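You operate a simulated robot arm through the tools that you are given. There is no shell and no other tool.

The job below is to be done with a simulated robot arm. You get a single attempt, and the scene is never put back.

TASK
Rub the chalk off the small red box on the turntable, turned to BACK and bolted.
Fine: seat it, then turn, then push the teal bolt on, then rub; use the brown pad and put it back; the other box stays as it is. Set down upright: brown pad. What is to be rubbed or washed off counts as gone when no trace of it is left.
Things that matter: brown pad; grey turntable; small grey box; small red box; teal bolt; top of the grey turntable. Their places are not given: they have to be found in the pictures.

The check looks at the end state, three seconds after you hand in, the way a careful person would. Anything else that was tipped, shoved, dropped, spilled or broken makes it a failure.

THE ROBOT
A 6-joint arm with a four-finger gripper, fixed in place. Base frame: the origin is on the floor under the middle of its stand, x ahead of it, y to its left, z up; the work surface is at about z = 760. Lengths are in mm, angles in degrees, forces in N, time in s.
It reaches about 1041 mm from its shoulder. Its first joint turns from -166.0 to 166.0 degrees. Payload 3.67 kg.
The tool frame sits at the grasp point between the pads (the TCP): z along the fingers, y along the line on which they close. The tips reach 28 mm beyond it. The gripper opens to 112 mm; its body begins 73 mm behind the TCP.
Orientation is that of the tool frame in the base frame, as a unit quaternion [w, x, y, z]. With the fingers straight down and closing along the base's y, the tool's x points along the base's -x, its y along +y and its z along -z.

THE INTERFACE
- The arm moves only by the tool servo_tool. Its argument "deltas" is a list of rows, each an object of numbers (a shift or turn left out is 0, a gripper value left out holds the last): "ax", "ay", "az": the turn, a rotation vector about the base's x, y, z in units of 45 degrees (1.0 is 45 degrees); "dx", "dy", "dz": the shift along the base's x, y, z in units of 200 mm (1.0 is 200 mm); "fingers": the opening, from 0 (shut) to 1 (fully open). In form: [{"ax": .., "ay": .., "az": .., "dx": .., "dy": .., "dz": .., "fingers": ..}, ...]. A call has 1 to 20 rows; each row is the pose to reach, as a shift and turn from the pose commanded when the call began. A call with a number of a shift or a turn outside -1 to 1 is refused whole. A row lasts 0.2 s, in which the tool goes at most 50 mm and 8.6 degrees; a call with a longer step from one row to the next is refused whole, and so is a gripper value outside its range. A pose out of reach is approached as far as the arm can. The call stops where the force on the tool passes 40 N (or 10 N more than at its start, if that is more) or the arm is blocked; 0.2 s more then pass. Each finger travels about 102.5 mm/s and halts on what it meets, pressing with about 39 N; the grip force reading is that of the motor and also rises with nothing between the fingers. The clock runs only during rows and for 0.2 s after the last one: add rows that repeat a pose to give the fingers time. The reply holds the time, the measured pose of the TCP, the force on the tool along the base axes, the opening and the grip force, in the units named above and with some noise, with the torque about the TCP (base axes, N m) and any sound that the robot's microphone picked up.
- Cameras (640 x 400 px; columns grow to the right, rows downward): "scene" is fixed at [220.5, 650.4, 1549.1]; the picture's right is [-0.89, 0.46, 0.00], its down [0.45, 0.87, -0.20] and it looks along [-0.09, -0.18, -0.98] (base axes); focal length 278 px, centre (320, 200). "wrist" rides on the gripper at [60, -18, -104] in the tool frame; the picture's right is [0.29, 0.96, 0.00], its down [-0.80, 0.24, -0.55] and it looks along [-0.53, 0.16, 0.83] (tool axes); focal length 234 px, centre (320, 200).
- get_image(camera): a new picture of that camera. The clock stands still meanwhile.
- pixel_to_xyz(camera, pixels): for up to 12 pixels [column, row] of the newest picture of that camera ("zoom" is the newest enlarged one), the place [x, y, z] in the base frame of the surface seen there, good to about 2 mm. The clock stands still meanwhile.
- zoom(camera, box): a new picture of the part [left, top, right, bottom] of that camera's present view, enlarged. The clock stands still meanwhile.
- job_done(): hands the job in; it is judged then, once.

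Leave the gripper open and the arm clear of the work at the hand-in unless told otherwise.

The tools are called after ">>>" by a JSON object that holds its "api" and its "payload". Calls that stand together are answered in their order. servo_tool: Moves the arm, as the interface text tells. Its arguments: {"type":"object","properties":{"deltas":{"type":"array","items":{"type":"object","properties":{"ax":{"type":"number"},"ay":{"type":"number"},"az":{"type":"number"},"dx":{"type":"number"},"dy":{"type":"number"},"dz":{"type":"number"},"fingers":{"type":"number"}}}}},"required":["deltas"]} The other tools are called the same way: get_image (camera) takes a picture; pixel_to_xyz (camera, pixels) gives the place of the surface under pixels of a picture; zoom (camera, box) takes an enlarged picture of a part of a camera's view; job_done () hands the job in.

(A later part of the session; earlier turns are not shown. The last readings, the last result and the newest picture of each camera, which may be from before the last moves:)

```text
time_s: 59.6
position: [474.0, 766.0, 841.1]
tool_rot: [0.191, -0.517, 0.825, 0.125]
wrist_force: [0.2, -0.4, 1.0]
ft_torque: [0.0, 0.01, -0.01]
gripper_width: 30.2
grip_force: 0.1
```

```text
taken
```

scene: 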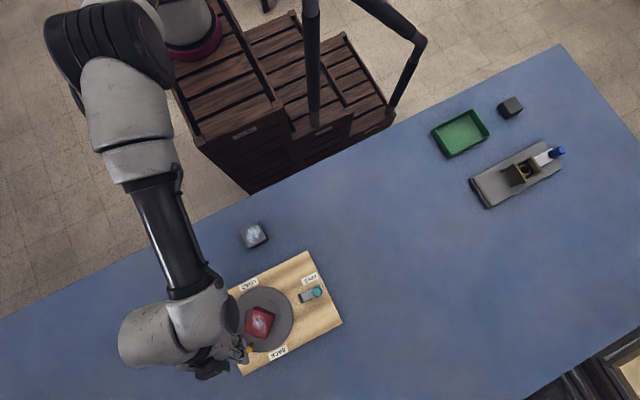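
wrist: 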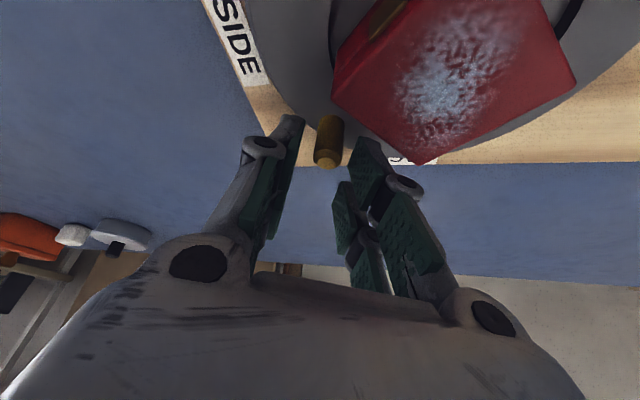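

Clear of everything. Now narrow the fingers to ~20 mm (loose straddle) and push slowly along the arc about (420.5,720.3), first 13°.

>>> {"api": "servo_tool", "payload": {"deltas": [{"fingers": 0.22}, {"fingers": 0.18}, {"fingers": 0.18}, {"dx": -0.0055, "dy": 0.0063}, {"dx": -0.011, "dy": 0.0125}, {"dx": -0.0168, "dy": 0.0185}, {"dx": -0.0227, "dy": 0.0244}, {"dx": -0.0287, "dy": 0.0301}, {"dx": -0.0349, "dy": 0.0356}, {"dx": -0.0412, "dy": 0.041}, {"dx": -0.0477, "dy": 0.0462}, {"dx": -0.0543, "dy": 0.0513}]}}

>>> {"api": "get_image", "payload": {"camera": "wrist"}}

>>> {"api": "zoom", "payload": {"camera": "scene", "box": [200, 250, 340, 385]}}

```text
time_s: 62.2
position: [460.5, 775.9, 841.4]
tool_rot: [0.191, -0.517, 0.825, 0.124]
wrist_force: [-0.2, 0.3, 0.1]
ft_torque: [-0.01, 0.0, -0.01]
gripper_width: 20.4
grip_force: 0.1
```

```text
taken
```

wrist: 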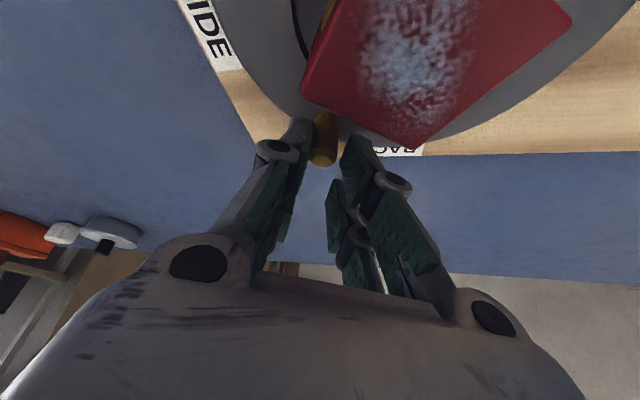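

```text
2.96 times, centred on (270, 318) of scene
```

zoom: 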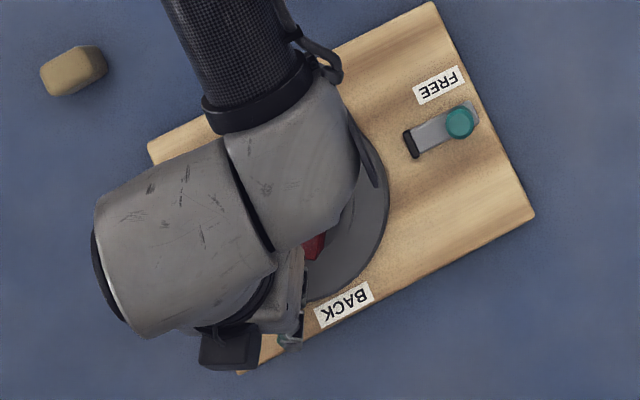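

No board motion and ~0 N now. Continuing slowly from 53° to ~70°.

>>> {"api": "servo_tool", "payload": {"deltas": [{"dx": -0.0067, "dy": 0.0048}, {"dx": -0.0136, "dy": 0.0095}, {"dx": -0.0206, "dy": 0.014}, {"dx": -0.0277, "dy": 0.0184}, {"dx": -0.0349, "dy": 0.0225}, {"dx": -0.0422, "dy": 0.0264}, {"dx": -0.0496, "dy": 0.0302}, {"dx": -0.0571, "dy": 0.0338}, {"dx": -0.0648, "dy": 0.0371}, {"dx": -0.0724, "dy": 0.0403}, {"dx": -0.0802, "dy": 0.0432}]}}

>>> {"api": "get_image", "payload": {"camera": "wrist"}}

>>> {"api": "zoom", "payload": {"camera": "scene", "box": [200, 250, 340, 385]}}

```text
time_s: 64.6
position: [445.7, 782.7, 840.4]
tool_rot: [0.19, -0.518, 0.825, 0.124]
wrist_force: [0.0, 0.1, 0.9]
ft_torque: [0.0, 0.01, 0.02]
gripper_width: 20.2
grip_force: 0.2
```

```text
taken
```

wrist: 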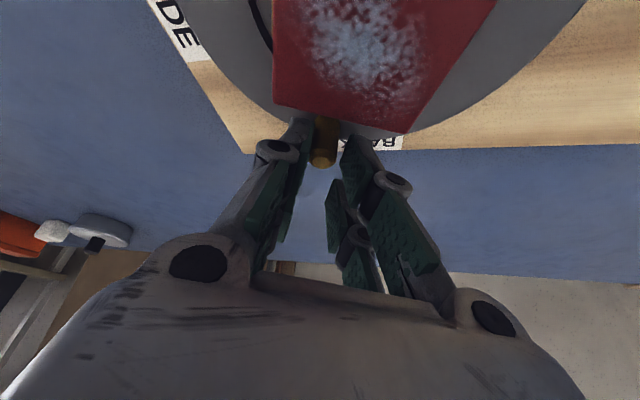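

```text
2.96 times, centred on (270, 318) of scene
```

zoom: 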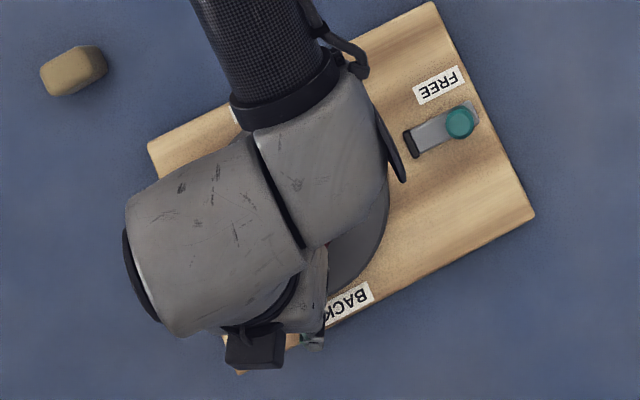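

Working nicely. Continuing from 70° to ~85°.

>>> {"api": "servo_tool", "payload": {"deltas": [{"dx": -0.0078, "dy": 0.0028}, {"dx": -0.0158, "dy": 0.0053}, {"dx": -0.0237, "dy": 0.0077}, {"dx": -0.0317, "dy": 0.0098}, {"dx": -0.0398, "dy": 0.0117}, {"dx": -0.048, "dy": 0.0134}, {"dx": -0.0561, "dy": 0.0149}, {"dx": -0.0644, "dy": 0.0162}, {"dx": -0.0726, "dy": 0.0173}, {"dx": -0.0809, "dy": 0.0181}]}}

>>> {"api": "zoom", "payload": {"camera": "wrist", "box": [140, 0, 500, 225]}}

>>> {"api": "zoom", "payload": {"camera": "scene", "box": [200, 250, 340, 385]}}

```text
time_s: 66.8
position: [429.2, 786.1, 841.1]
tool_rot: [0.191, -0.517, 0.825, 0.124]
wrist_force: [0.8, 0.0, -0.1]
ft_torque: [0.03, -0.01, 0.02]
gripper_width: 20.2
grip_force: 0.2
```

```text
1.78 times, centred on (320, 112) of wrist
```

zoom: 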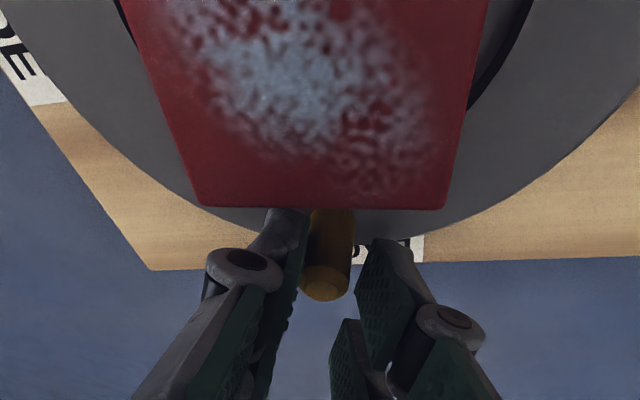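

```text
2.96 times, centred on (270, 318) of scene
```

zoom: 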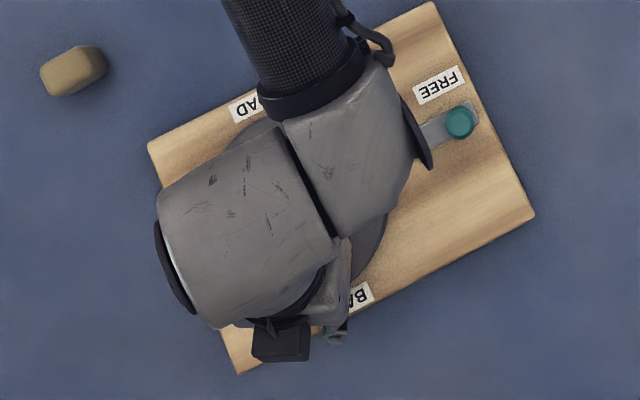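

Nearly at BACK. Measuring the peg's current place.

>>> {"api": "zoom", "payload": {"camera": "wrist", "box": [140, 0, 500, 225]}}

>>> {"api": "pixel_to_xyz", "payload": {"camera": "zoom", "pixels": [[325, 285], [308, 282], [342, 285], [330, 240], [200, 204], [440, 207], [475, 20], [125, 20], [395, 248], [415, 250], [150, 268], [640, 255]]}}

```text
1.78 times, centred on (320, 112) of wrist
```

zoom: 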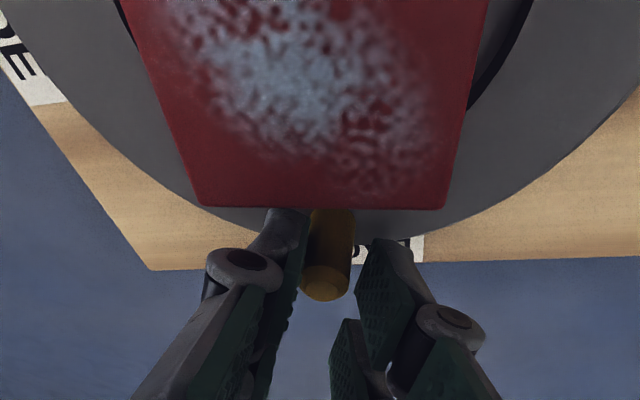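

```text
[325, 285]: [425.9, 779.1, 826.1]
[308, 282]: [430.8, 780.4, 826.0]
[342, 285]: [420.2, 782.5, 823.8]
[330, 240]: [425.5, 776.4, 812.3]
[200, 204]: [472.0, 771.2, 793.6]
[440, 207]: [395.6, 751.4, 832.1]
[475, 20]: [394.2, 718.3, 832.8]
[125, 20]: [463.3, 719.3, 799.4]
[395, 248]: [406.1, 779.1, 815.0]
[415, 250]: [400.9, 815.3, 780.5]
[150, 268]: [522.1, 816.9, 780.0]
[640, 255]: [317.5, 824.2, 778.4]
```

Peg at x≈425.7; at BACK it should be ≈420. Pushing 5 mm more, slowly.

>>> {"api": "servo_tool", "payload": {"deltas": [{"dx": -0.0083, "dy": 0.0006}, {"dx": -0.0166, "dy": 0.001}, {"dx": -0.0249, "dy": 0.0012}, {"dx": -0.0249, "dy": 0.0012}]}}

>>> {"api": "zoom", "payload": {"camera": "wrist", "box": [140, 0, 500, 225]}}

>>> {"api": "pixel_to_xyz", "payload": {"camera": "zoom", "pixels": [[325, 285], [308, 282], [342, 285], [330, 240], [316, 250], [350, 250], [475, 20], [440, 207]]}}

```text
time_s: 67.8
position: [423.7, 788.0, 840.7]
tool_rot: [0.19, -0.516, 0.826, 0.125]
wrist_force: [0.6, 0.2, -0.4]
ft_torque: [0.03, -0.05, -0.01]
gripper_width: 20.4
grip_force: 0.6
```

```text
1.78 times, centred on (320, 112) of wrist
```

zoom: 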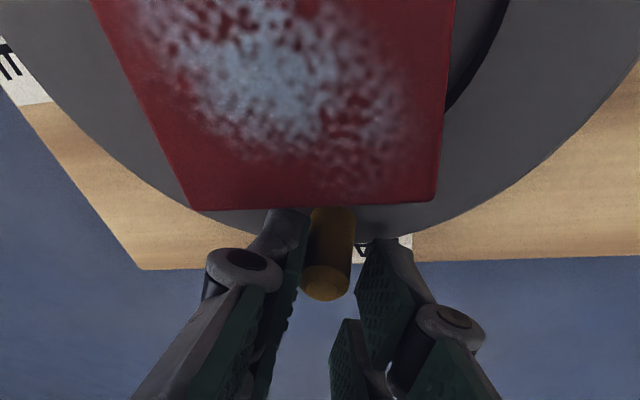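

```text
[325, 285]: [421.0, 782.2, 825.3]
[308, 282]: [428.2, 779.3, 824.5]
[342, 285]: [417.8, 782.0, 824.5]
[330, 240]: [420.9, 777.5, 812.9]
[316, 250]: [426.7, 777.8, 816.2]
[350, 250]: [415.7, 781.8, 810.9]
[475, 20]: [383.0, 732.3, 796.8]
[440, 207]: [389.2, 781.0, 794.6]
```

Peg is at x≈421.3, within about a degree. Opening, lifting clear and backing away to look from above.

>>> {"api": "servo_tool", "payload": {"deltas": [{"fingers": 0.27}, {"fingers": 0.27}, {"fingers": 0.27, "dz": 0.1}, {"fingers": 0.27, "dz": 0.3}, {"fingers": 0.27, "dz": 0.5}, {"fingers": 0.27, "dz": 0.5, "dy": -0.2}, {"fingers": 0.27, "dz": 0.55, "dy": -0.42}, {"fingers": 0.27, "dz": 0.6, "dy": -0.65}, {"fingers": 0.27, "dz": 0.65, "dy": -0.88}, {"fingers": 0.27, "dz": 0.65, "dy": -1.0}]}}

>>> {"api": "get_image", "payload": {"camera": "scene"}}

>>> {"api": "get_image", "payload": {"camera": "wrist"}}

```text
time_s: 70.0
position: [421.0, 586.1, 969.8]
tool_rot: [0.191, -0.517, 0.825, 0.124]
wrist_force: [0.4, 1.0, -0.2]
ft_torque: [0.02, 0.01, 0.03]
gripper_width: 30.2
grip_force: 0.1
```

```text
taken
```

scene: 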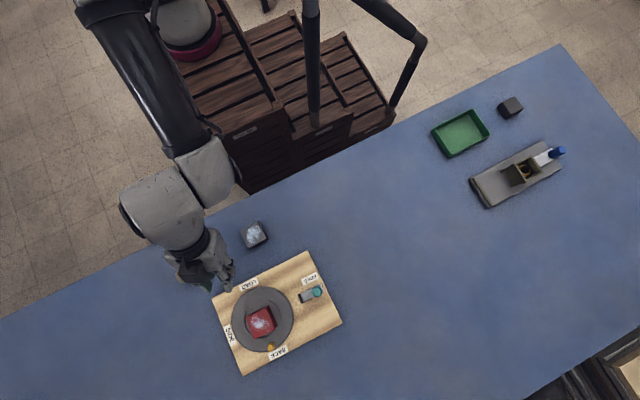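

```text
taken
```

wrist: 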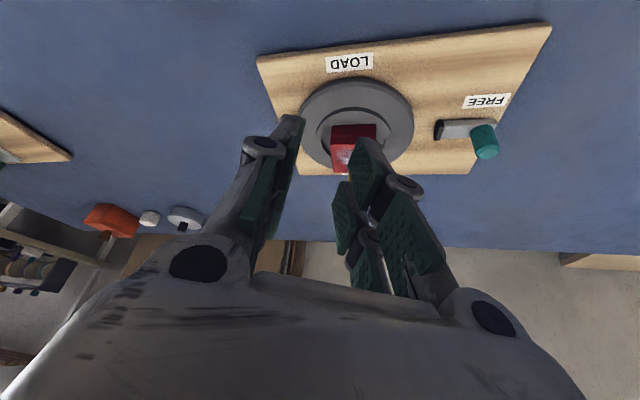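

Clear view from the scene camera now. Zooming onto the board.

>>> {"api": "zoom", "payload": {"camera": "scene", "box": [205, 245, 345, 380]}}

>>> {"api": "pixel_to_xyz", "payload": {"camera": "zoom", "pixels": [[414, 18], [516, 234], [136, 170], [228, 392], [238, 134], [328, 325], [183, 285], [442, 136], [395, 160], [290, 360], [264, 305], [330, 310]]}}

```text
2.96 times, centred on (275, 312) of scene
```

zoom: 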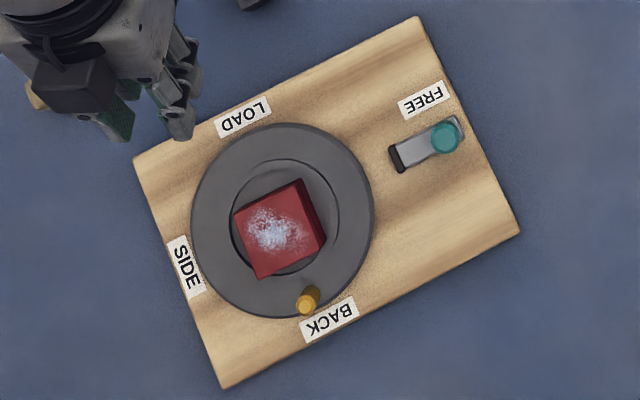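

```text
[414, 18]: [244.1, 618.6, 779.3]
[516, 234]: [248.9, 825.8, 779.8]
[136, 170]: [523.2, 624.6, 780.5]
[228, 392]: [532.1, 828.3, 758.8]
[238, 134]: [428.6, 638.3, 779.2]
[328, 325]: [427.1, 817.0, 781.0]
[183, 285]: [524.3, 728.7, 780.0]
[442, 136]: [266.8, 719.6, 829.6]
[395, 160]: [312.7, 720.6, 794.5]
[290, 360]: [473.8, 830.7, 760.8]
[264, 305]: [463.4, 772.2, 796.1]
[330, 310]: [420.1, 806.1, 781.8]
```

>>> {"api": "pixel_to_xyz", "payload": {"camera": "zoom", "pixels": [[306, 304], [300, 300], [313, 306], [305, 295], [244, 117], [330, 320], [185, 266], [422, 99], [240, 218], [298, 182], [323, 250], [262, 275]]}}

>>> {"api": "pixel_to_xyz", "payload": {"camera": "zoom", "pixels": [[416, 20], [137, 162], [517, 228], [224, 385], [283, 125], [195, 215], [370, 205], [283, 315], [220, 160], [350, 280], [225, 285], [340, 145]]}}

```text
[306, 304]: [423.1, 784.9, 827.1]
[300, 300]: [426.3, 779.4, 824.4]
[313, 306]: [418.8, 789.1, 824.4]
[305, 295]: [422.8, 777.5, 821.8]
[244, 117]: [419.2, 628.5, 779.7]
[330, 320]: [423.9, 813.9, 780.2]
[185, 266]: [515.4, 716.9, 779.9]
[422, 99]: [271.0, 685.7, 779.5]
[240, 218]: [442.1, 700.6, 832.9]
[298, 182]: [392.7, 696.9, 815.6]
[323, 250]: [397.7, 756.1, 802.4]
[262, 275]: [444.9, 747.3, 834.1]
```

```text
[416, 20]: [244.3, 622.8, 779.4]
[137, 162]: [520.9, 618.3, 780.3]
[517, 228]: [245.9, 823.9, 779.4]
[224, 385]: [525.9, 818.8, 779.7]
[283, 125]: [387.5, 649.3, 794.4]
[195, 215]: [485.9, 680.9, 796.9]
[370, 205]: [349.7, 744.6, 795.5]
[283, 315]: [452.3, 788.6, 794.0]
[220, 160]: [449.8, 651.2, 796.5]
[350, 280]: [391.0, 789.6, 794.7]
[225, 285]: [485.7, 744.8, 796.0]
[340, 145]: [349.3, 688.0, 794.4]
```

The peg lines up with the LOAD–BACK line (peg x≈422.5, line ≈423). The board sits ~18 mm in −x from its original spot with under 1° of turn; pushing the bolt in +x and, if needed, the board edge will bring it back. Next: yaw +25.6° and reduce tilt to 12°, fingers shut, for pushing the knob from its −x side.

>>> {"api": "servo_tool", "payload": {"deltas": [{"az": 0.14, "dx": -0.15, "fingers": 0.15}, {"az": 0.28, "dx": -0.3, "fingers": 0.1}, {"az": 0.42, "dx": -0.5, "fingers": 0.0}, {"az": 0.569, "dx": -0.7, "fingers": 0.0}, {"az": 0.569, "dx": -0.85, "fingers": 0.0}, {"az": 0.569, "dx": -0.98, "fingers": 0.0}]}}

>>> {"api": "servo_tool", "payload": {"deltas": [{"ax": -0.1}, {"ax": -0.2}, {"ax": -0.311, "dy": 0.15}, {"ax": -0.311, "dy": 0.35}, {"ax": -0.311, "dy": 0.5, "dz": -0.1}, {"ax": -0.311, "dy": 0.65, "dz": -0.25}, {"ax": -0.311, "dy": 0.65, "dz": -0.35}, {"ax": -0.311, "dy": 0.65, "dz": -0.35}]}}

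>>> {"api": "get_image", "payload": {"camera": "wrist"}}

>>> {"api": "get_image", "payload": {"camera": "scene"}}

```text
time_s: 71.4
position: [228.0, 590.0, 970.7]
tool_rot: [0.159, -0.687, 0.69, 0.163]
wrist_force: [0.3, -0.5, -0.3]
ft_torque: [-0.02, 0.02, -0.01]
gripper_width: 0.0
grip_force: 36.1
```

```text
time_s: 73.2
position: [227.1, 719.7, 904.1]
tool_rot: [0.073, -0.701, 0.706, 0.078]
wrist_force: [-0.8, 0.2, 0.8]
ft_torque: [-0.03, 0.03, 0.01]
gripper_width: 0.1
grip_force: 35.3
```

```text
taken
```

wrist: 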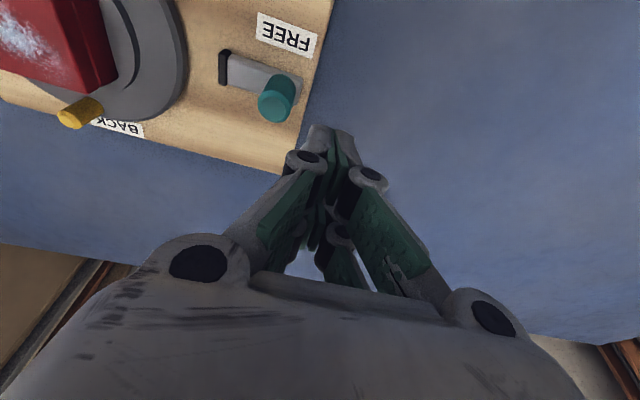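

```text
taken
```

scene: 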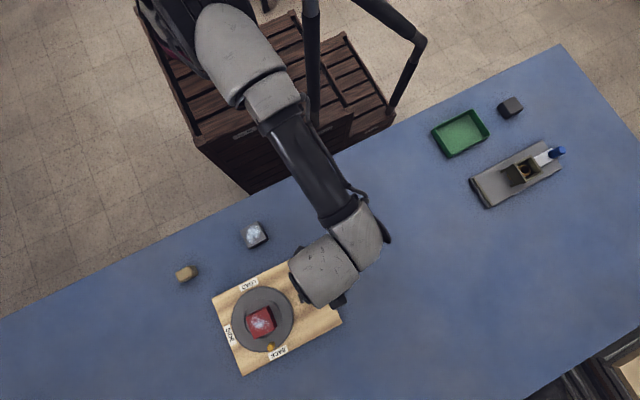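

Fingers are shut just to the −x side of the knob (knob at (276,98), fingertips at (335,135)). Zooming and measuring.

>>> {"api": "zoom", "payload": {"camera": "wrist", "box": [200, 20, 440, 220]}}

>>> {"api": "pixel_to_xyz", "payload": {"camera": "zoom", "pixels": [[140, 180], [165, 175], [190, 155], [162, 200], [140, 140], [255, 190], [295, 195], [240, 215], [270, 225], [285, 250], [335, 220], [60, 110]]}}

```text
2.00 times, centred on (320, 120) of wrist
```

zoom: 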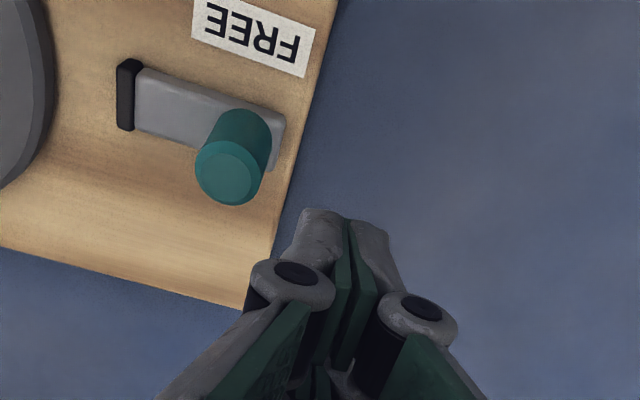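

```text
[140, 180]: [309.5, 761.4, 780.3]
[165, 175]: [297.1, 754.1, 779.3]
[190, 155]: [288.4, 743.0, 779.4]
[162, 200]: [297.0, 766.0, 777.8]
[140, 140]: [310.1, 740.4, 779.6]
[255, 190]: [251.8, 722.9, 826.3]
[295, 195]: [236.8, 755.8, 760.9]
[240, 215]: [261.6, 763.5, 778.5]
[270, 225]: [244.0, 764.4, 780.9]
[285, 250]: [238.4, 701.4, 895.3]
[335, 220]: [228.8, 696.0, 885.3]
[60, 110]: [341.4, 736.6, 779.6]
```

>>> {"api": "pixel_to_xyz", "payload": {"camera": "zoom", "pixels": [[228, 175], [200, 172], [258, 172], [232, 200], [245, 125], [305, 225], [325, 212], [348, 225], [385, 235], [345, 290], [280, 275], [280, 130]]}}

```text
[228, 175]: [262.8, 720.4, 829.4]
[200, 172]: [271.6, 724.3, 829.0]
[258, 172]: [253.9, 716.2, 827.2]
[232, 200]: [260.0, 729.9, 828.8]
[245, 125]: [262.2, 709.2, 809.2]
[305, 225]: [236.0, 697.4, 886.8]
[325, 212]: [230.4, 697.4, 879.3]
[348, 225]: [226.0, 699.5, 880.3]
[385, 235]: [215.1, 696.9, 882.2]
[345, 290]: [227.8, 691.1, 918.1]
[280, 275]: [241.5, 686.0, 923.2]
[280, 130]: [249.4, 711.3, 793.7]
```

Knob top centre (262.8,720.2), radius ≈9.5; fingers' +x face is ~10 mm ahead of the TCP (x≈227). Lowering to TCP z≈833 beside the knob.

>>> {"api": "servo_tool", "payload": {"deltas": [{"dy": -0.007, "dz": -0.1}, {"dy": -0.007, "dz": -0.2}, {"dy": -0.007, "dz": -0.3}, {"dy": -0.007, "dz": -0.355}, {"dy": -0.007, "dz": -0.355}]}}

>>> {"api": "get_image", "payload": {"camera": "wrist"}}

```text
time_s: 74.4
position: [228.7, 717.9, 830.6]
tool_rot: [0.074, -0.701, 0.705, 0.078]
wrist_force: [-0.4, -0.4, 0.3]
ft_torque: [0.01, -0.03, 0.0]
gripper_width: 0.0
grip_force: 36.0
```

```text
taken
```

wrist: 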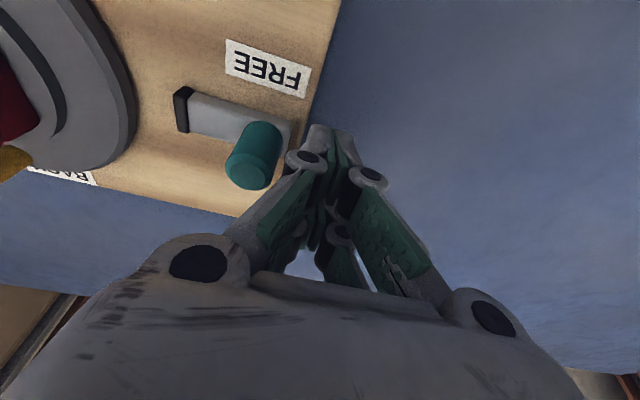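

At the knob's −x side, no contact. Pushing slowly in +x: 24 mm at 2 mm per row.

>>> {"api": "servo_tool", "payload": {"deltas": [{"dx": 0.01}, {"dx": 0.02}, {"dx": 0.03}, {"dx": 0.04}, {"dx": 0.05}, {"dx": 0.06}, {"dx": 0.07}, {"dx": 0.08}, {"dx": 0.09}, {"dx": 0.1}, {"dx": 0.11}, {"dx": 0.12}]}}

>>> {"api": "get_image", "payload": {"camera": "wrist"}}

>>> {"api": "zoom", "payload": {"camera": "scene", "box": [205, 245, 345, 380]}}

```text
time_s: 77.0
position: [252.6, 717.6, 829.4]
tool_rot: [0.073, -0.701, 0.705, 0.078]
wrist_force: [-0.2, -0.2, 1.5]
ft_torque: [0.0, -0.05, 0.04]
gripper_width: 0.0
grip_force: 35.3
```

```text
taken
```

wrist: 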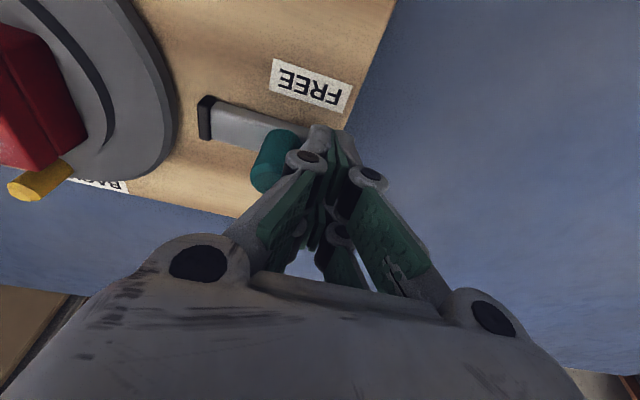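

```text
2.96 times, centred on (275, 312) of scene
```

zoom: 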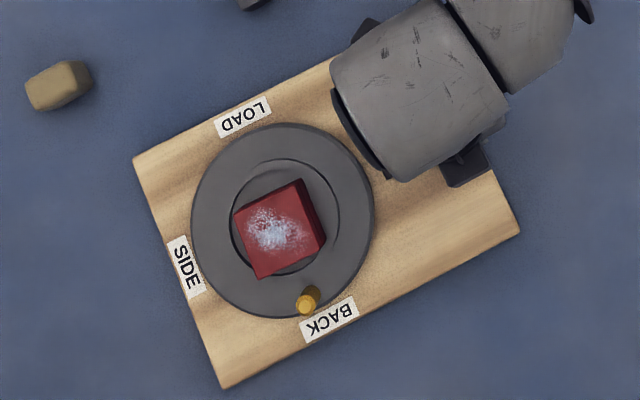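

Little force so far and the board hasn't moved. Continuing to push +20 mm.

>>> {"api": "servo_tool", "payload": {"deltas": [{"dx": 0.01}, {"dx": 0.02}, {"dx": 0.03}, {"dx": 0.04}, {"dx": 0.05}, {"dx": 0.06}, {"dx": 0.07}, {"dx": 0.08}, {"dx": 0.09}, {"dx": 0.1}]}}

>>> {"api": "get_image", "payload": {"camera": "wrist"}}

>>> {"api": "zoom", "payload": {"camera": "scene", "box": [205, 245, 345, 380]}}

```text
time_s: 79.2
position: [272.6, 715.6, 830.6]
tool_rot: [0.073, -0.701, 0.705, 0.078]
wrist_force: [-6.4, 1.2, 1.1]
ft_torque: [-0.03, 0.0, 0.05]
gripper_width: 0.2
grip_force: 35.8
```

```text
taken
```

wrist: 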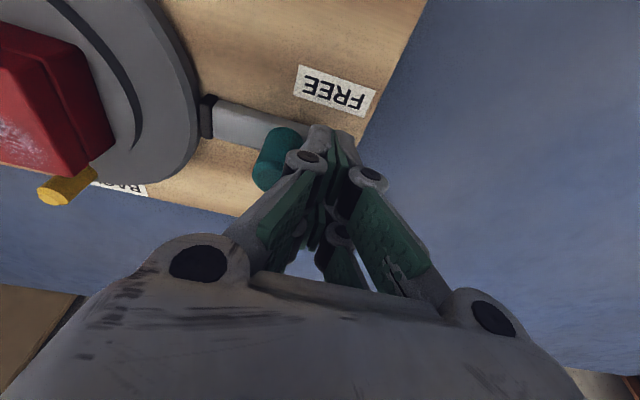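

```text
2.96 times, centred on (275, 312) of scene
```

zoom: 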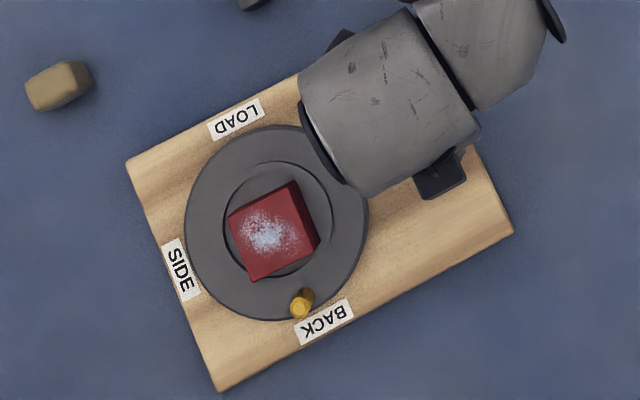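

The bolt's black tip has moved up to the turntable rim, and the board has begun to shift +x (≈5 mm, toward its original place) at only 6 N. Zooming in to see whether the bolt is fully on.

>>> {"api": "zoom", "payload": {"camera": "wrist", "box": [130, 40, 400, 230]}}

>>> {"api": "pixel_to_xyz", "payload": {"camera": "zoom", "pixels": [[320, 230], [345, 215], [180, 120], [180, 160], [200, 150], [230, 150], [150, 140], [440, 170], [380, 160], [540, 190], [120, 170], [60, 100]]}}

```text
2.11 times, centred on (265, 135) of wrist
```

zoom: 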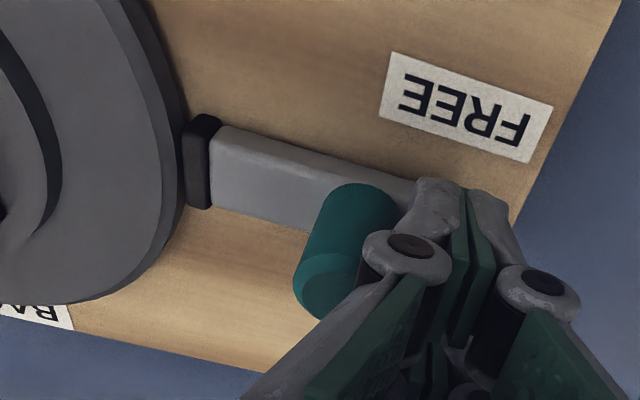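

```text
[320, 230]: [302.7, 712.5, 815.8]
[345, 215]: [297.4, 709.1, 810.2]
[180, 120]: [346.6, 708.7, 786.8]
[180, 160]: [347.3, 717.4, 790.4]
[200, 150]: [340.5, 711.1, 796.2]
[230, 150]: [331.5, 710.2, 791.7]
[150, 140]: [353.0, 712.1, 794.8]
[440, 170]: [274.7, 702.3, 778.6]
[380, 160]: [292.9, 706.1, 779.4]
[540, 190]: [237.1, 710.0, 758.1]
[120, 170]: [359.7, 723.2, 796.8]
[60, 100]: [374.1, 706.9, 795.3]
```

The black tip (x≈341) is right at the rim (x≈347). The bolt slid ~30 mm freely and then the board began to move. Measuring the board's position now.

>>> {"api": "zoom", "payload": {"camera": "scene", "box": [205, 245, 345, 380]}}

>>> {"api": "pixel_to_xyz", "payload": {"camera": "zoom", "pixels": [[129, 162], [510, 232], [220, 387], [237, 119], [324, 322], [180, 270], [300, 303], [306, 306], [295, 300]]}}

```text
2.96 times, centred on (275, 312) of scene
```

zoom: 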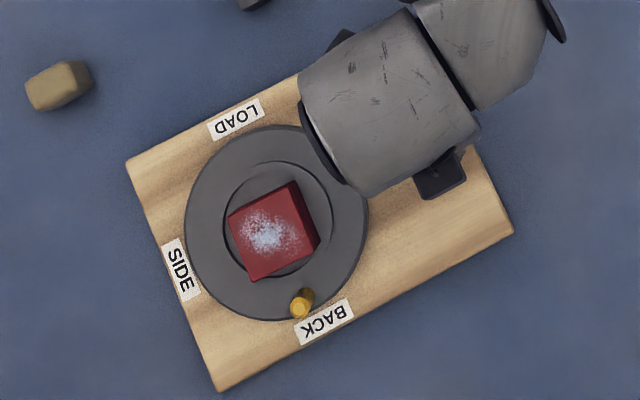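

```text
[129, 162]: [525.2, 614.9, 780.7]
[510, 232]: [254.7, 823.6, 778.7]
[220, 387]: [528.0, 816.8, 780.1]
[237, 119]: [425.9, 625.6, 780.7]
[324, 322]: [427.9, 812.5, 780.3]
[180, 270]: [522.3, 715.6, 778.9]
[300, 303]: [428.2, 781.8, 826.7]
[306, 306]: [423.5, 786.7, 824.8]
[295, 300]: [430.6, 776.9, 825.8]
```

The board is ~13 mm short of its original x and turned ≈−1.6°. I'll back off from the knob and look at the bolt itself from above.

>>> {"api": "servo_tool", "payload": {"deltas": [{"dx": -0.05}, {"dx": -0.15}, {"dx": -0.15, "dz": 0.15}, {"dx": -0.15, "dz": 0.35}, {"dx": -0.15, "dy": -0.15, "dz": 0.5}, {"dx": -0.15, "dy": -0.35, "dz": 0.6}, {"dx": -0.15, "dy": -0.55, "dz": 0.6}, {"dx": -0.15, "dy": -0.75, "dz": 0.6}, {"dx": -0.15, "dy": -0.75, "dz": 0.6}]}}

>>> {"api": "zoom", "payload": {"camera": "scene", "box": [205, 245, 345, 380]}}

>>> {"api": "zoom", "payload": {"camera": "scene", "box": [265, 260, 345, 330]}}

```text
time_s: 81.2
position: [239.2, 564.0, 949.6]
tool_rot: [0.074, -0.701, 0.705, 0.077]
wrist_force: [0.9, 0.1, 0.0]
ft_torque: [0.0, 0.04, -0.03]
gripper_width: 0.0
grip_force: 35.2
```

```text
2.96 times, centred on (275, 312) of scene
```

zoom: 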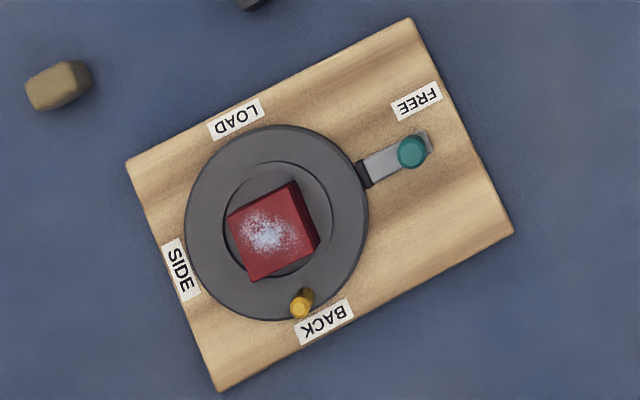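

```text
5.71 times, centred on (305, 295) of scene
```

zoom: 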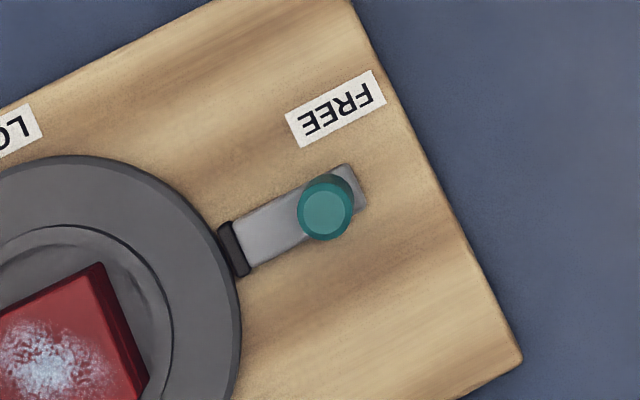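

>>> {"api": "pixel_to_xyz", "payload": {"camera": "zoom", "pixels": [[327, 207], [234, 248], [228, 232], [242, 268], [355, 180], [365, 205], [250, 245], [220, 240], [236, 285], [435, 180], [335, 108], [222, 222]]}}

```text
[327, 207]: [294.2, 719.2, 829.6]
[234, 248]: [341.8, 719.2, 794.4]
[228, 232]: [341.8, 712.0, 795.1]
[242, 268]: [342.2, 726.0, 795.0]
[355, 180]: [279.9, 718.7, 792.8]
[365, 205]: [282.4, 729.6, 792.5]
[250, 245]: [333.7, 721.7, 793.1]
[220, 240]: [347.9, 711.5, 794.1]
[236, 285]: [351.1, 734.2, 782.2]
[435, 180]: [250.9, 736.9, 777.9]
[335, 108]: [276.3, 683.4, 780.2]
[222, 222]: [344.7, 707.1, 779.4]
```

The bolt moved ~24 mm relative to the board and its black tip touches the rim. To be sure it's engaged, I'll look from a lower angle with the wrist camera: moving to (364,626,881).

>>> {"api": "servo_tool", "payload": {"deltas": [{"dx": 0.2, "dy": 0.1, "dz": -0.05}, {"dx": 0.4, "dy": 0.2, "dz": -0.12}, {"dx": 0.55, "dy": 0.27, "dz": -0.22}, {"dx": 0.625, "dy": 0.31, "dz": -0.345}, {"dx": 0.625, "dy": 0.31, "dz": -0.345}]}}

>>> {"api": "get_image", "payload": {"camera": "wrist"}}

>>> {"api": "zoom", "payload": {"camera": "wrist", "box": [250, 100, 450, 240]}}

```text
time_s: 82.4
position: [369.5, 627.0, 882.4]
tool_rot: [0.073, -0.701, 0.705, 0.078]
wrist_force: [0.5, 0.4, -1.0]
ft_torque: [0.02, 0.01, 0.03]
gripper_width: 0.0
grip_force: 35.8
```

```text
taken
```

wrist: 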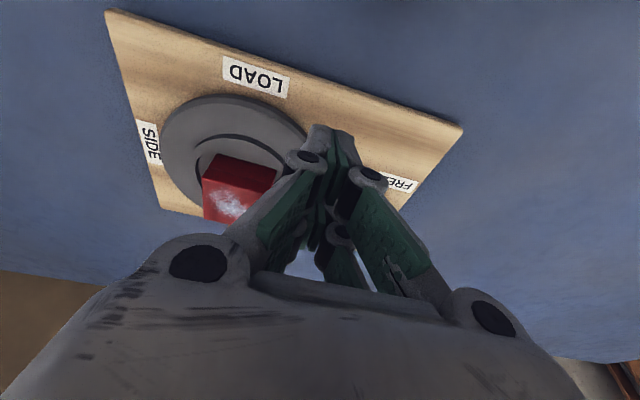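

```text
2.86 times, centred on (350, 170) of wrist
```

zoom: 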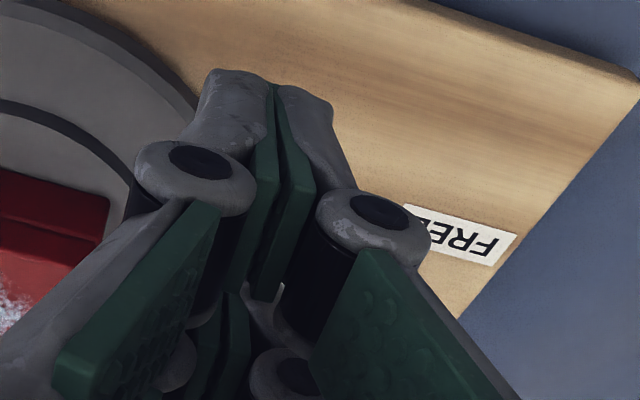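

Fingers hide the bolt; moving to (310,745,890) so it appears above the fingertips.

>>> {"api": "servo_tool", "payload": {"deltas": [{"dx": -0.07, "dy": 0.15, "dz": 0.045}, {"dx": -0.14, "dy": 0.3, "dz": 0.045}, {"dx": -0.21, "dy": 0.45, "dz": 0.045}, {"dx": -0.27, "dy": 0.595, "dz": 0.045}, {"dx": -0.27, "dy": 0.595, "dz": 0.045}]}}

>>> {"api": "get_image", "payload": {"camera": "wrist"}}

>>> {"api": "zoom", "payload": {"camera": "wrist", "box": [200, 0, 400, 130]}}

```text
time_s: 83.6
position: [314.9, 748.0, 890.9]
tool_rot: [0.074, -0.701, 0.705, 0.078]
wrist_force: [-0.3, 0.3, 1.5]
ft_torque: [-0.06, -0.02, -0.02]
gripper_width: 0.1
grip_force: 35.7
```

```text
taken
```

wrist: 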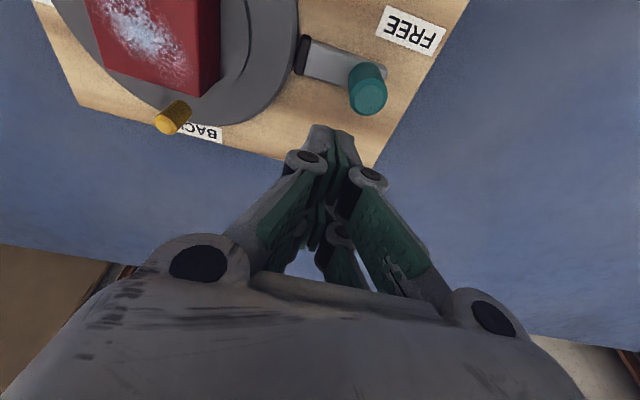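

```text
3.08 times, centred on (300, 65) of wrist
```

zoom: 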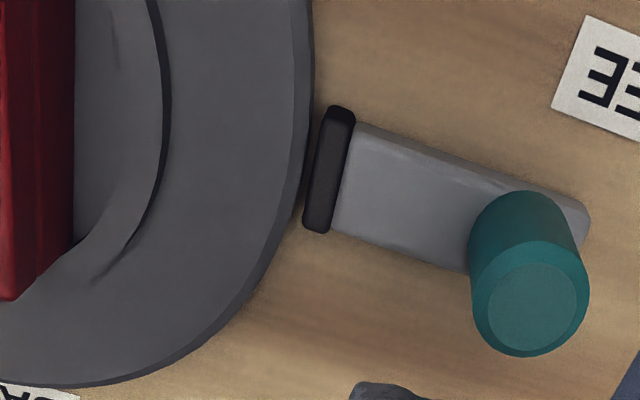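

The black tip is directly against the rim. Measuring the gap between tip and rim.

>>> {"api": "pixel_to_xyz", "payload": {"camera": "zoom", "pixels": [[328, 170], [312, 200], [345, 115], [300, 180], [295, 160], [285, 200], [535, 305], [478, 300], [585, 300], [570, 205], [450, 230], [306, 120]]}}

```text
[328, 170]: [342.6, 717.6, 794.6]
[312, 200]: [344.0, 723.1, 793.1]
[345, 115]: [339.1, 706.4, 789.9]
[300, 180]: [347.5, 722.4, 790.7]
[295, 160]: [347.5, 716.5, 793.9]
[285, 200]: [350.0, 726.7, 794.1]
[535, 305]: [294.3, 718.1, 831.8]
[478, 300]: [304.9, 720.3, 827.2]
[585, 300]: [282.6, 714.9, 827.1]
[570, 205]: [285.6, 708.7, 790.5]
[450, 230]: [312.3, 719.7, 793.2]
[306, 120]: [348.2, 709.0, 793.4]
```

Tip front ≈346.5, rim ≈347.5: touching. To judge the turn precisely I'll measure the peg and rim in this close view.

>>> {"api": "zoom", "payload": {"camera": "wrist", "box": [30, 0, 330, 180]}}

>>> {"api": "pixel_to_xyz", "payload": {"camera": "zoom", "pixels": [[306, 252], [287, 248], [324, 250], [305, 240], [318, 225], [556, 100], [530, 165], [480, 215], [200, 195], [150, 150], [110, 80], [420, 245]]}}

```text
2.13 times, centred on (180, 90) of wrist
```

zoom: 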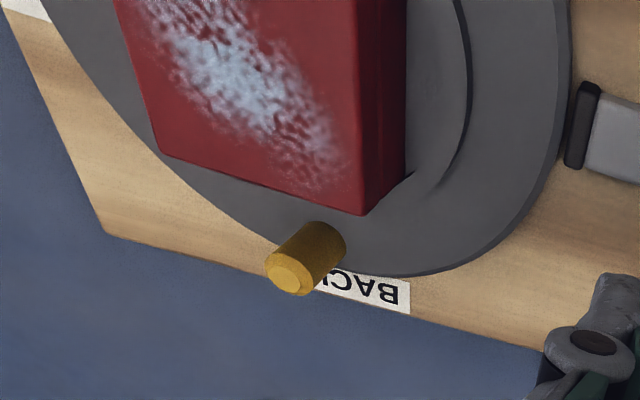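

```text
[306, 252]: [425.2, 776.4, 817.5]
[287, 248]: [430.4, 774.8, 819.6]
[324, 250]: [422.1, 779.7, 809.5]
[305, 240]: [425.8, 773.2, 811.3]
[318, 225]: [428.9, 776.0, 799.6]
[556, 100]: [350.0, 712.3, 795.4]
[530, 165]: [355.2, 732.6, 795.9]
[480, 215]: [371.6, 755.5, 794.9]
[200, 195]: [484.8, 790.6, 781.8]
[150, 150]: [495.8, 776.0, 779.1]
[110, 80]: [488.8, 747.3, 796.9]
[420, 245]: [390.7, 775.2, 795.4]
```

>>> {"api": "pixel_to_xyz", "payload": {"camera": "zoom", "pixels": [[288, 274], [270, 262], [308, 280], [290, 258], [163, 153], [362, 210], [352, 20], [125, 20], [370, 290], [345, 284], [398, 297], [566, 60]]}}

```text
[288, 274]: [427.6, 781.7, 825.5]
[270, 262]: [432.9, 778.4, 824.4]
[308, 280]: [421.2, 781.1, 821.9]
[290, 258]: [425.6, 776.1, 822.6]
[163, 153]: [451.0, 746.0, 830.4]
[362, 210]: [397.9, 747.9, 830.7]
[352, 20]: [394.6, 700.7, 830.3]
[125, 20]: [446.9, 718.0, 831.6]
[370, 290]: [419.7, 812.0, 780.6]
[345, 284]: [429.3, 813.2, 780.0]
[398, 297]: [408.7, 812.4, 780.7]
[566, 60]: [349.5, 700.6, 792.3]
```

The peg sits at ≈89° in the board frame, matching BACK within a degree, and the bolt is home. Now restore the board: push its −x edge in +x with shut fingers at y≈705 (edge at x≈250, z 760–780). First move to (222,705) and lower to TCP z≈798.

>>> {"api": "servo_tool", "payload": {"deltas": [{"dx": -0.15, "dy": -0.07}, {"dx": -0.3, "dy": -0.14}, {"dx": -0.44, "dy": -0.2}, {"dx": -0.44, "dy": -0.2, "dz": -0.15}, {"dx": -0.44, "dy": -0.2, "dz": -0.33}, {"dx": -0.44, "dy": -0.2, "dz": -0.42}, {"dx": -0.44, "dy": -0.2, "dz": -0.46}, {"dx": -0.44, "dy": -0.2, "dz": -0.46}]}}

>>> {"api": "get_image", "payload": {"camera": "wrist"}}

```text
time_s: 85.4
position: [226.4, 707.7, 800.1]
tool_rot: [0.074, -0.7, 0.706, 0.078]
wrist_force: [-0.2, 0.0, 0.5]
ft_torque: [0.0, -0.01, 0.03]
gripper_width: 0.0
grip_force: 36.1
```

```text
taken
```

wrist: 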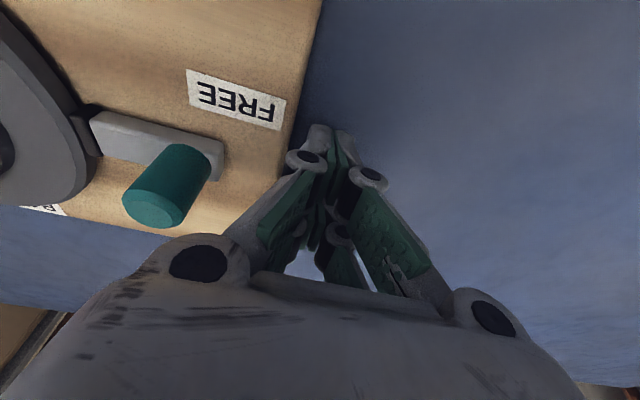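

Fingers are beside the board's edge. Lower 2 mm and push +20 mm slowly.

>>> {"api": "servo_tool", "payload": {"deltas": [{"dz": -0.01}, {"dx": 0.01, "dz": -0.01}, {"dx": 0.02, "dz": -0.01}, {"dx": 0.03, "dz": -0.01}, {"dx": 0.04, "dz": -0.01}, {"dx": 0.05, "dz": -0.01}, {"dx": 0.06, "dz": -0.01}, {"dx": 0.07, "dz": -0.01}, {"dx": 0.08, "dz": -0.01}, {"dx": 0.09, "dz": -0.01}, {"dx": 0.1, "dz": -0.01}]}}

>>> {"api": "zoom", "payload": {"camera": "scene", "box": [205, 245, 345, 380]}}

>>> {"api": "pixel_to_xyz", "payload": {"camera": "zoom", "pixels": [[129, 162], [510, 232], [220, 387], [237, 119], [324, 322], [180, 270], [300, 303], [400, 20]]}}

```text
time_s: 87.8
position: [245.2, 707.6, 796.8]
tool_rot: [0.073, -0.701, 0.705, 0.078]
wrist_force: [-7.9, -0.6, 3.2]
ft_torque: [0.01, 0.1, 0.04]
gripper_width: 0.0
grip_force: 35.2
```

```text
2.96 times, centred on (275, 312) of scene
```

zoom: 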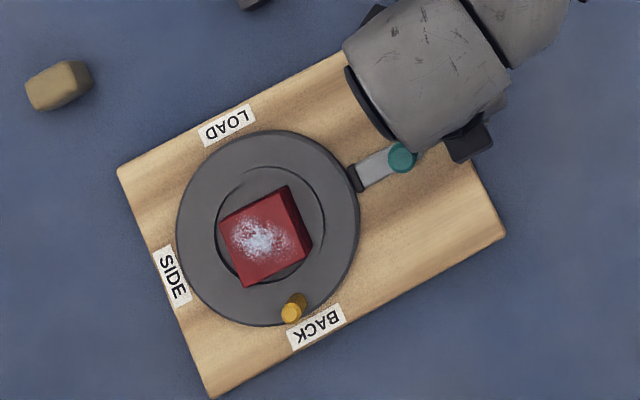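

```text
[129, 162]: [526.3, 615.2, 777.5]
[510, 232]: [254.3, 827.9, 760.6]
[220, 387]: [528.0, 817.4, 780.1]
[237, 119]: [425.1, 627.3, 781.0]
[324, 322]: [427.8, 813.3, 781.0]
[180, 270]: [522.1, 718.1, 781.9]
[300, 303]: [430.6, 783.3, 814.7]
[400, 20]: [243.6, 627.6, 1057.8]
```

>>> {"api": "pixel_to_xyz", "payload": {"camera": "zoom", "pixels": [[228, 126], [315, 327], [172, 276], [121, 172], [503, 237], [212, 395], [402, 155], [292, 310], [298, 302], [356, 178]]}}

```text
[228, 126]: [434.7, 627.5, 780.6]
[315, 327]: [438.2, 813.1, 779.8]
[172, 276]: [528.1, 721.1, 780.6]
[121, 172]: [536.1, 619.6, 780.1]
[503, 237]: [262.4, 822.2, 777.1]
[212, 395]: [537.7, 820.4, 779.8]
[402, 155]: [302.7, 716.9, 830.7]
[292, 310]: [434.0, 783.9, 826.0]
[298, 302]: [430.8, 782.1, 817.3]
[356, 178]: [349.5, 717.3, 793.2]
```

Board is now only ~4 mm short in x. Pushing 4 mm more.

>>> {"api": "servo_tool", "payload": {"deltas": [{"dx": 0.005}, {"dx": 0.01}, {"dx": 0.015}, {"dx": 0.02}, {"dx": 0.02}]}}

>>> {"api": "zoom", "payload": {"camera": "scene", "box": [200, 250, 340, 385]}}

```text
time_s: 89.0
position: [248.5, 706.8, 797.5]
tool_rot: [0.074, -0.7, 0.706, 0.078]
wrist_force: [-6.8, -0.1, -0.8]
ft_torque: [0.02, 0.13, 0.11]
gripper_width: 0.1
grip_force: 36.2
```

```text
2.96 times, centred on (270, 318) of scene
```

zoom: 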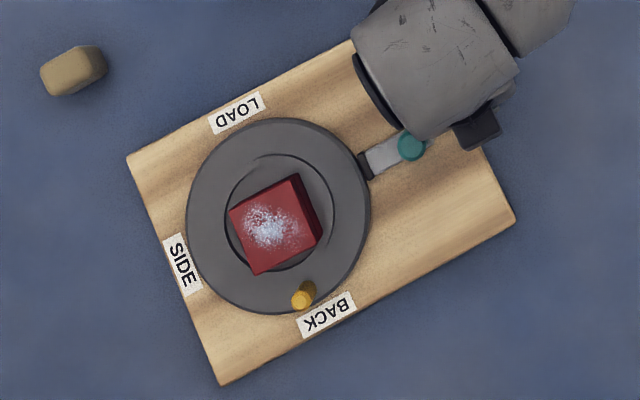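

In the same zoom frame as at the start, labels and corners now match within about a pixel (LOAD (238,113) vs (238,115), BACK (327,315) vs (327,316), right corner (515,222) vs (517,222)). Backing off and lifting away.

>>> {"api": "servo_tool", "payload": {"deltas": [{"dx": -0.05}, {"dx": -0.13}, {"dx": -0.13, "dz": 0.15}, {"dx": -0.13, "dz": 0.35}, {"dx": -0.13, "dz": 0.55}, {"dx": -0.13, "dy": -0.2, "dz": 0.65}, {"dx": -0.13, "dy": -0.4, "dz": 0.75}, {"dx": -0.13, "dy": -0.6, "dz": 0.75}, {"dx": -0.13, "dy": -0.6, "dz": 0.75}]}}

>>> {"api": "zoom", "payload": {"camera": "scene", "box": [200, 250, 340, 385]}}

>>> {"api": "get_image", "payload": {"camera": "scene"}}

```text
time_s: 91.0
position: [221.8, 588.4, 947.1]
tool_rot: [0.074, -0.701, 0.705, 0.079]
wrist_force: [0.3, -1.0, 0.7]
ft_torque: [0.01, 0.0, -0.01]
gripper_width: 0.0
grip_force: 35.5
```

```text
2.96 times, centred on (270, 318) of scene
```

zoom: 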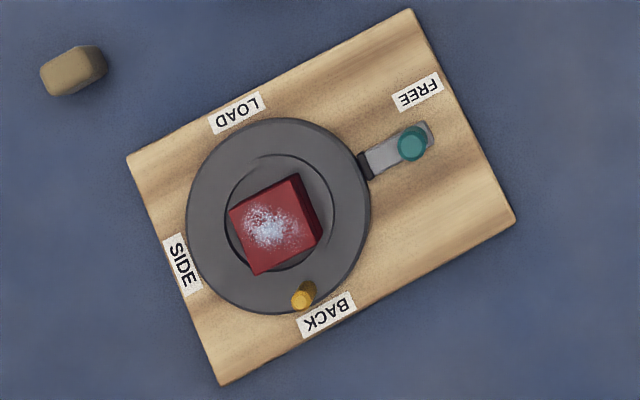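

```text
taken
```

scene: 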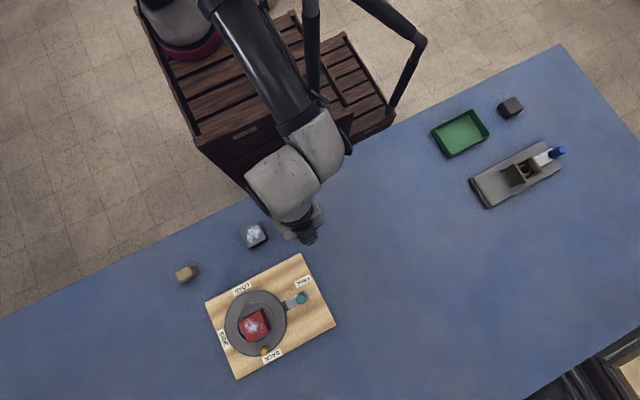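

Board matches its starting place. Now measuring peg, knob and tip for the record.

>>> {"api": "zoom", "payload": {"camera": "scene", "box": [240, 270, 320, 360]}}

```text
4.44 times, centred on (280, 315) of scene
```

zoom: 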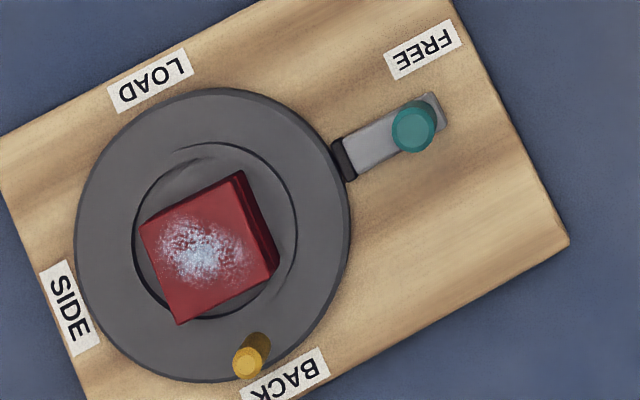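

>>> {"api": "pixel_to_xyz", "payload": {"camera": "zoom", "pixels": [[247, 363], [235, 360], [258, 368], [258, 345], [414, 127], [344, 158], [238, 175], [145, 230], [180, 320], [273, 268], [150, 83], [288, 378]]}}

>>> {"api": "pixel_to_xyz", "payload": {"camera": "zoom", "pixels": [[212, 92], [345, 225], [213, 378], [80, 245], [120, 145], [305, 325], [300, 135], [115, 330], [213, 145], [295, 235], [215, 315], [135, 240]]}}

```text
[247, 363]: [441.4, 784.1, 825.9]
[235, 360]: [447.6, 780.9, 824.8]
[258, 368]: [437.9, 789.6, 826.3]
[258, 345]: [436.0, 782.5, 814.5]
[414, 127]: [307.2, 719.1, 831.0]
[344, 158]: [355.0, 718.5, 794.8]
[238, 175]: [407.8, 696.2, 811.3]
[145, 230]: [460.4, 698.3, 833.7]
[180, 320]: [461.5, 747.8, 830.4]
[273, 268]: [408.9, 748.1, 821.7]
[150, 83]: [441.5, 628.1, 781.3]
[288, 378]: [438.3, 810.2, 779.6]
```

```text
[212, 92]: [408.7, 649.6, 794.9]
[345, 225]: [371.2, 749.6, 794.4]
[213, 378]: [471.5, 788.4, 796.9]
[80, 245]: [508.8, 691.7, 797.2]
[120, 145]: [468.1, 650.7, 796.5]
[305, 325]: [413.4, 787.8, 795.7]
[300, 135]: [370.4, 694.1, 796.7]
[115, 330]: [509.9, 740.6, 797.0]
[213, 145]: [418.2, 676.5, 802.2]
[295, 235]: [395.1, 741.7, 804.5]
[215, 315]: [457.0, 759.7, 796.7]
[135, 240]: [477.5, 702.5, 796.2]
```

Turn is right (peg (441.5,784.5) about centre (440.2,719.2): 180° from the start) and the bolt is home. Now the pad: moving toward it (552,523) at safe height, opening to ~67 mm. Keeping the 12° tilt and closing along x so the pad stays level when I carry it out to the turntable.

>>> {"api": "servo_tool", "payload": {"deltas": [{"dx": 0.2, "dy": -0.04, "dz": 0.0, "fingers": 0.3}, {"dx": 0.42, "dy": -0.08, "dz": 0.0, "fingers": 0.6}, {"dx": 0.64, "dy": -0.12, "dz": 0.0, "fingers": 0.6}, {"dx": 0.86, "dy": -0.16, "dz": 0.0, "fingers": 0.6}, {"dx": 1.0, "dy": -0.2, "dz": 0.0, "fingers": 0.6}]}}

>>> {"api": "servo_tool", "payload": {"deltas": [{"dx": 0.2, "dy": -0.04, "dz": -0.05}, {"dx": 0.4, "dy": -0.08, "dz": -0.1}, {"dx": 0.55, "dy": -0.11, "dz": -0.18}, {"dx": 0.645, "dy": -0.13, "dz": -0.24}, {"dx": 0.645, "dy": -0.13, "dz": -0.24}]}}

>>> {"api": "get_image", "payload": {"camera": "wrist"}}

>>> {"api": "zoom", "payload": {"camera": "wrist", "box": [200, 60, 440, 260]}}

```text
time_s: 92.2
position: [422.9, 547.1, 947.5]
tool_rot: [0.074, -0.701, 0.705, 0.078]
wrist_force: [-0.7, 0.6, 0.6]
ft_torque: [0.0, -0.03, 0.01]
gripper_width: 67.2
grip_force: 0.1
```

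```text
time_s: 93.4
position: [553.5, 523.0, 901.4]
tool_rot: [0.073, -0.701, 0.705, 0.078]
wrist_force: [0.4, -1.0, 0.7]
ft_torque: [0.03, -0.02, 0.02]
gripper_width: 67.4
grip_force: 0.0
```

```text
taken
```

wrist: 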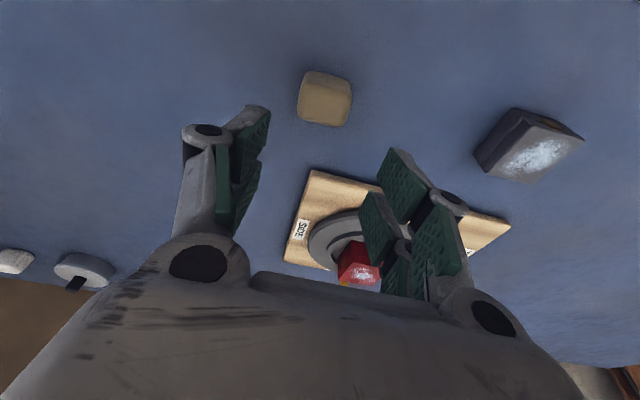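

```text
2.00 times, centred on (320, 160) of wrist
```

zoom: 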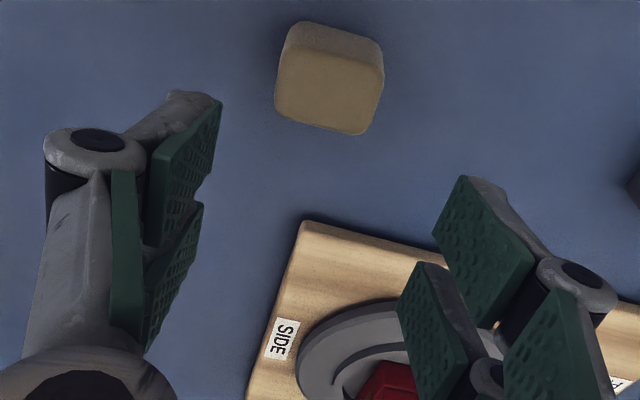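

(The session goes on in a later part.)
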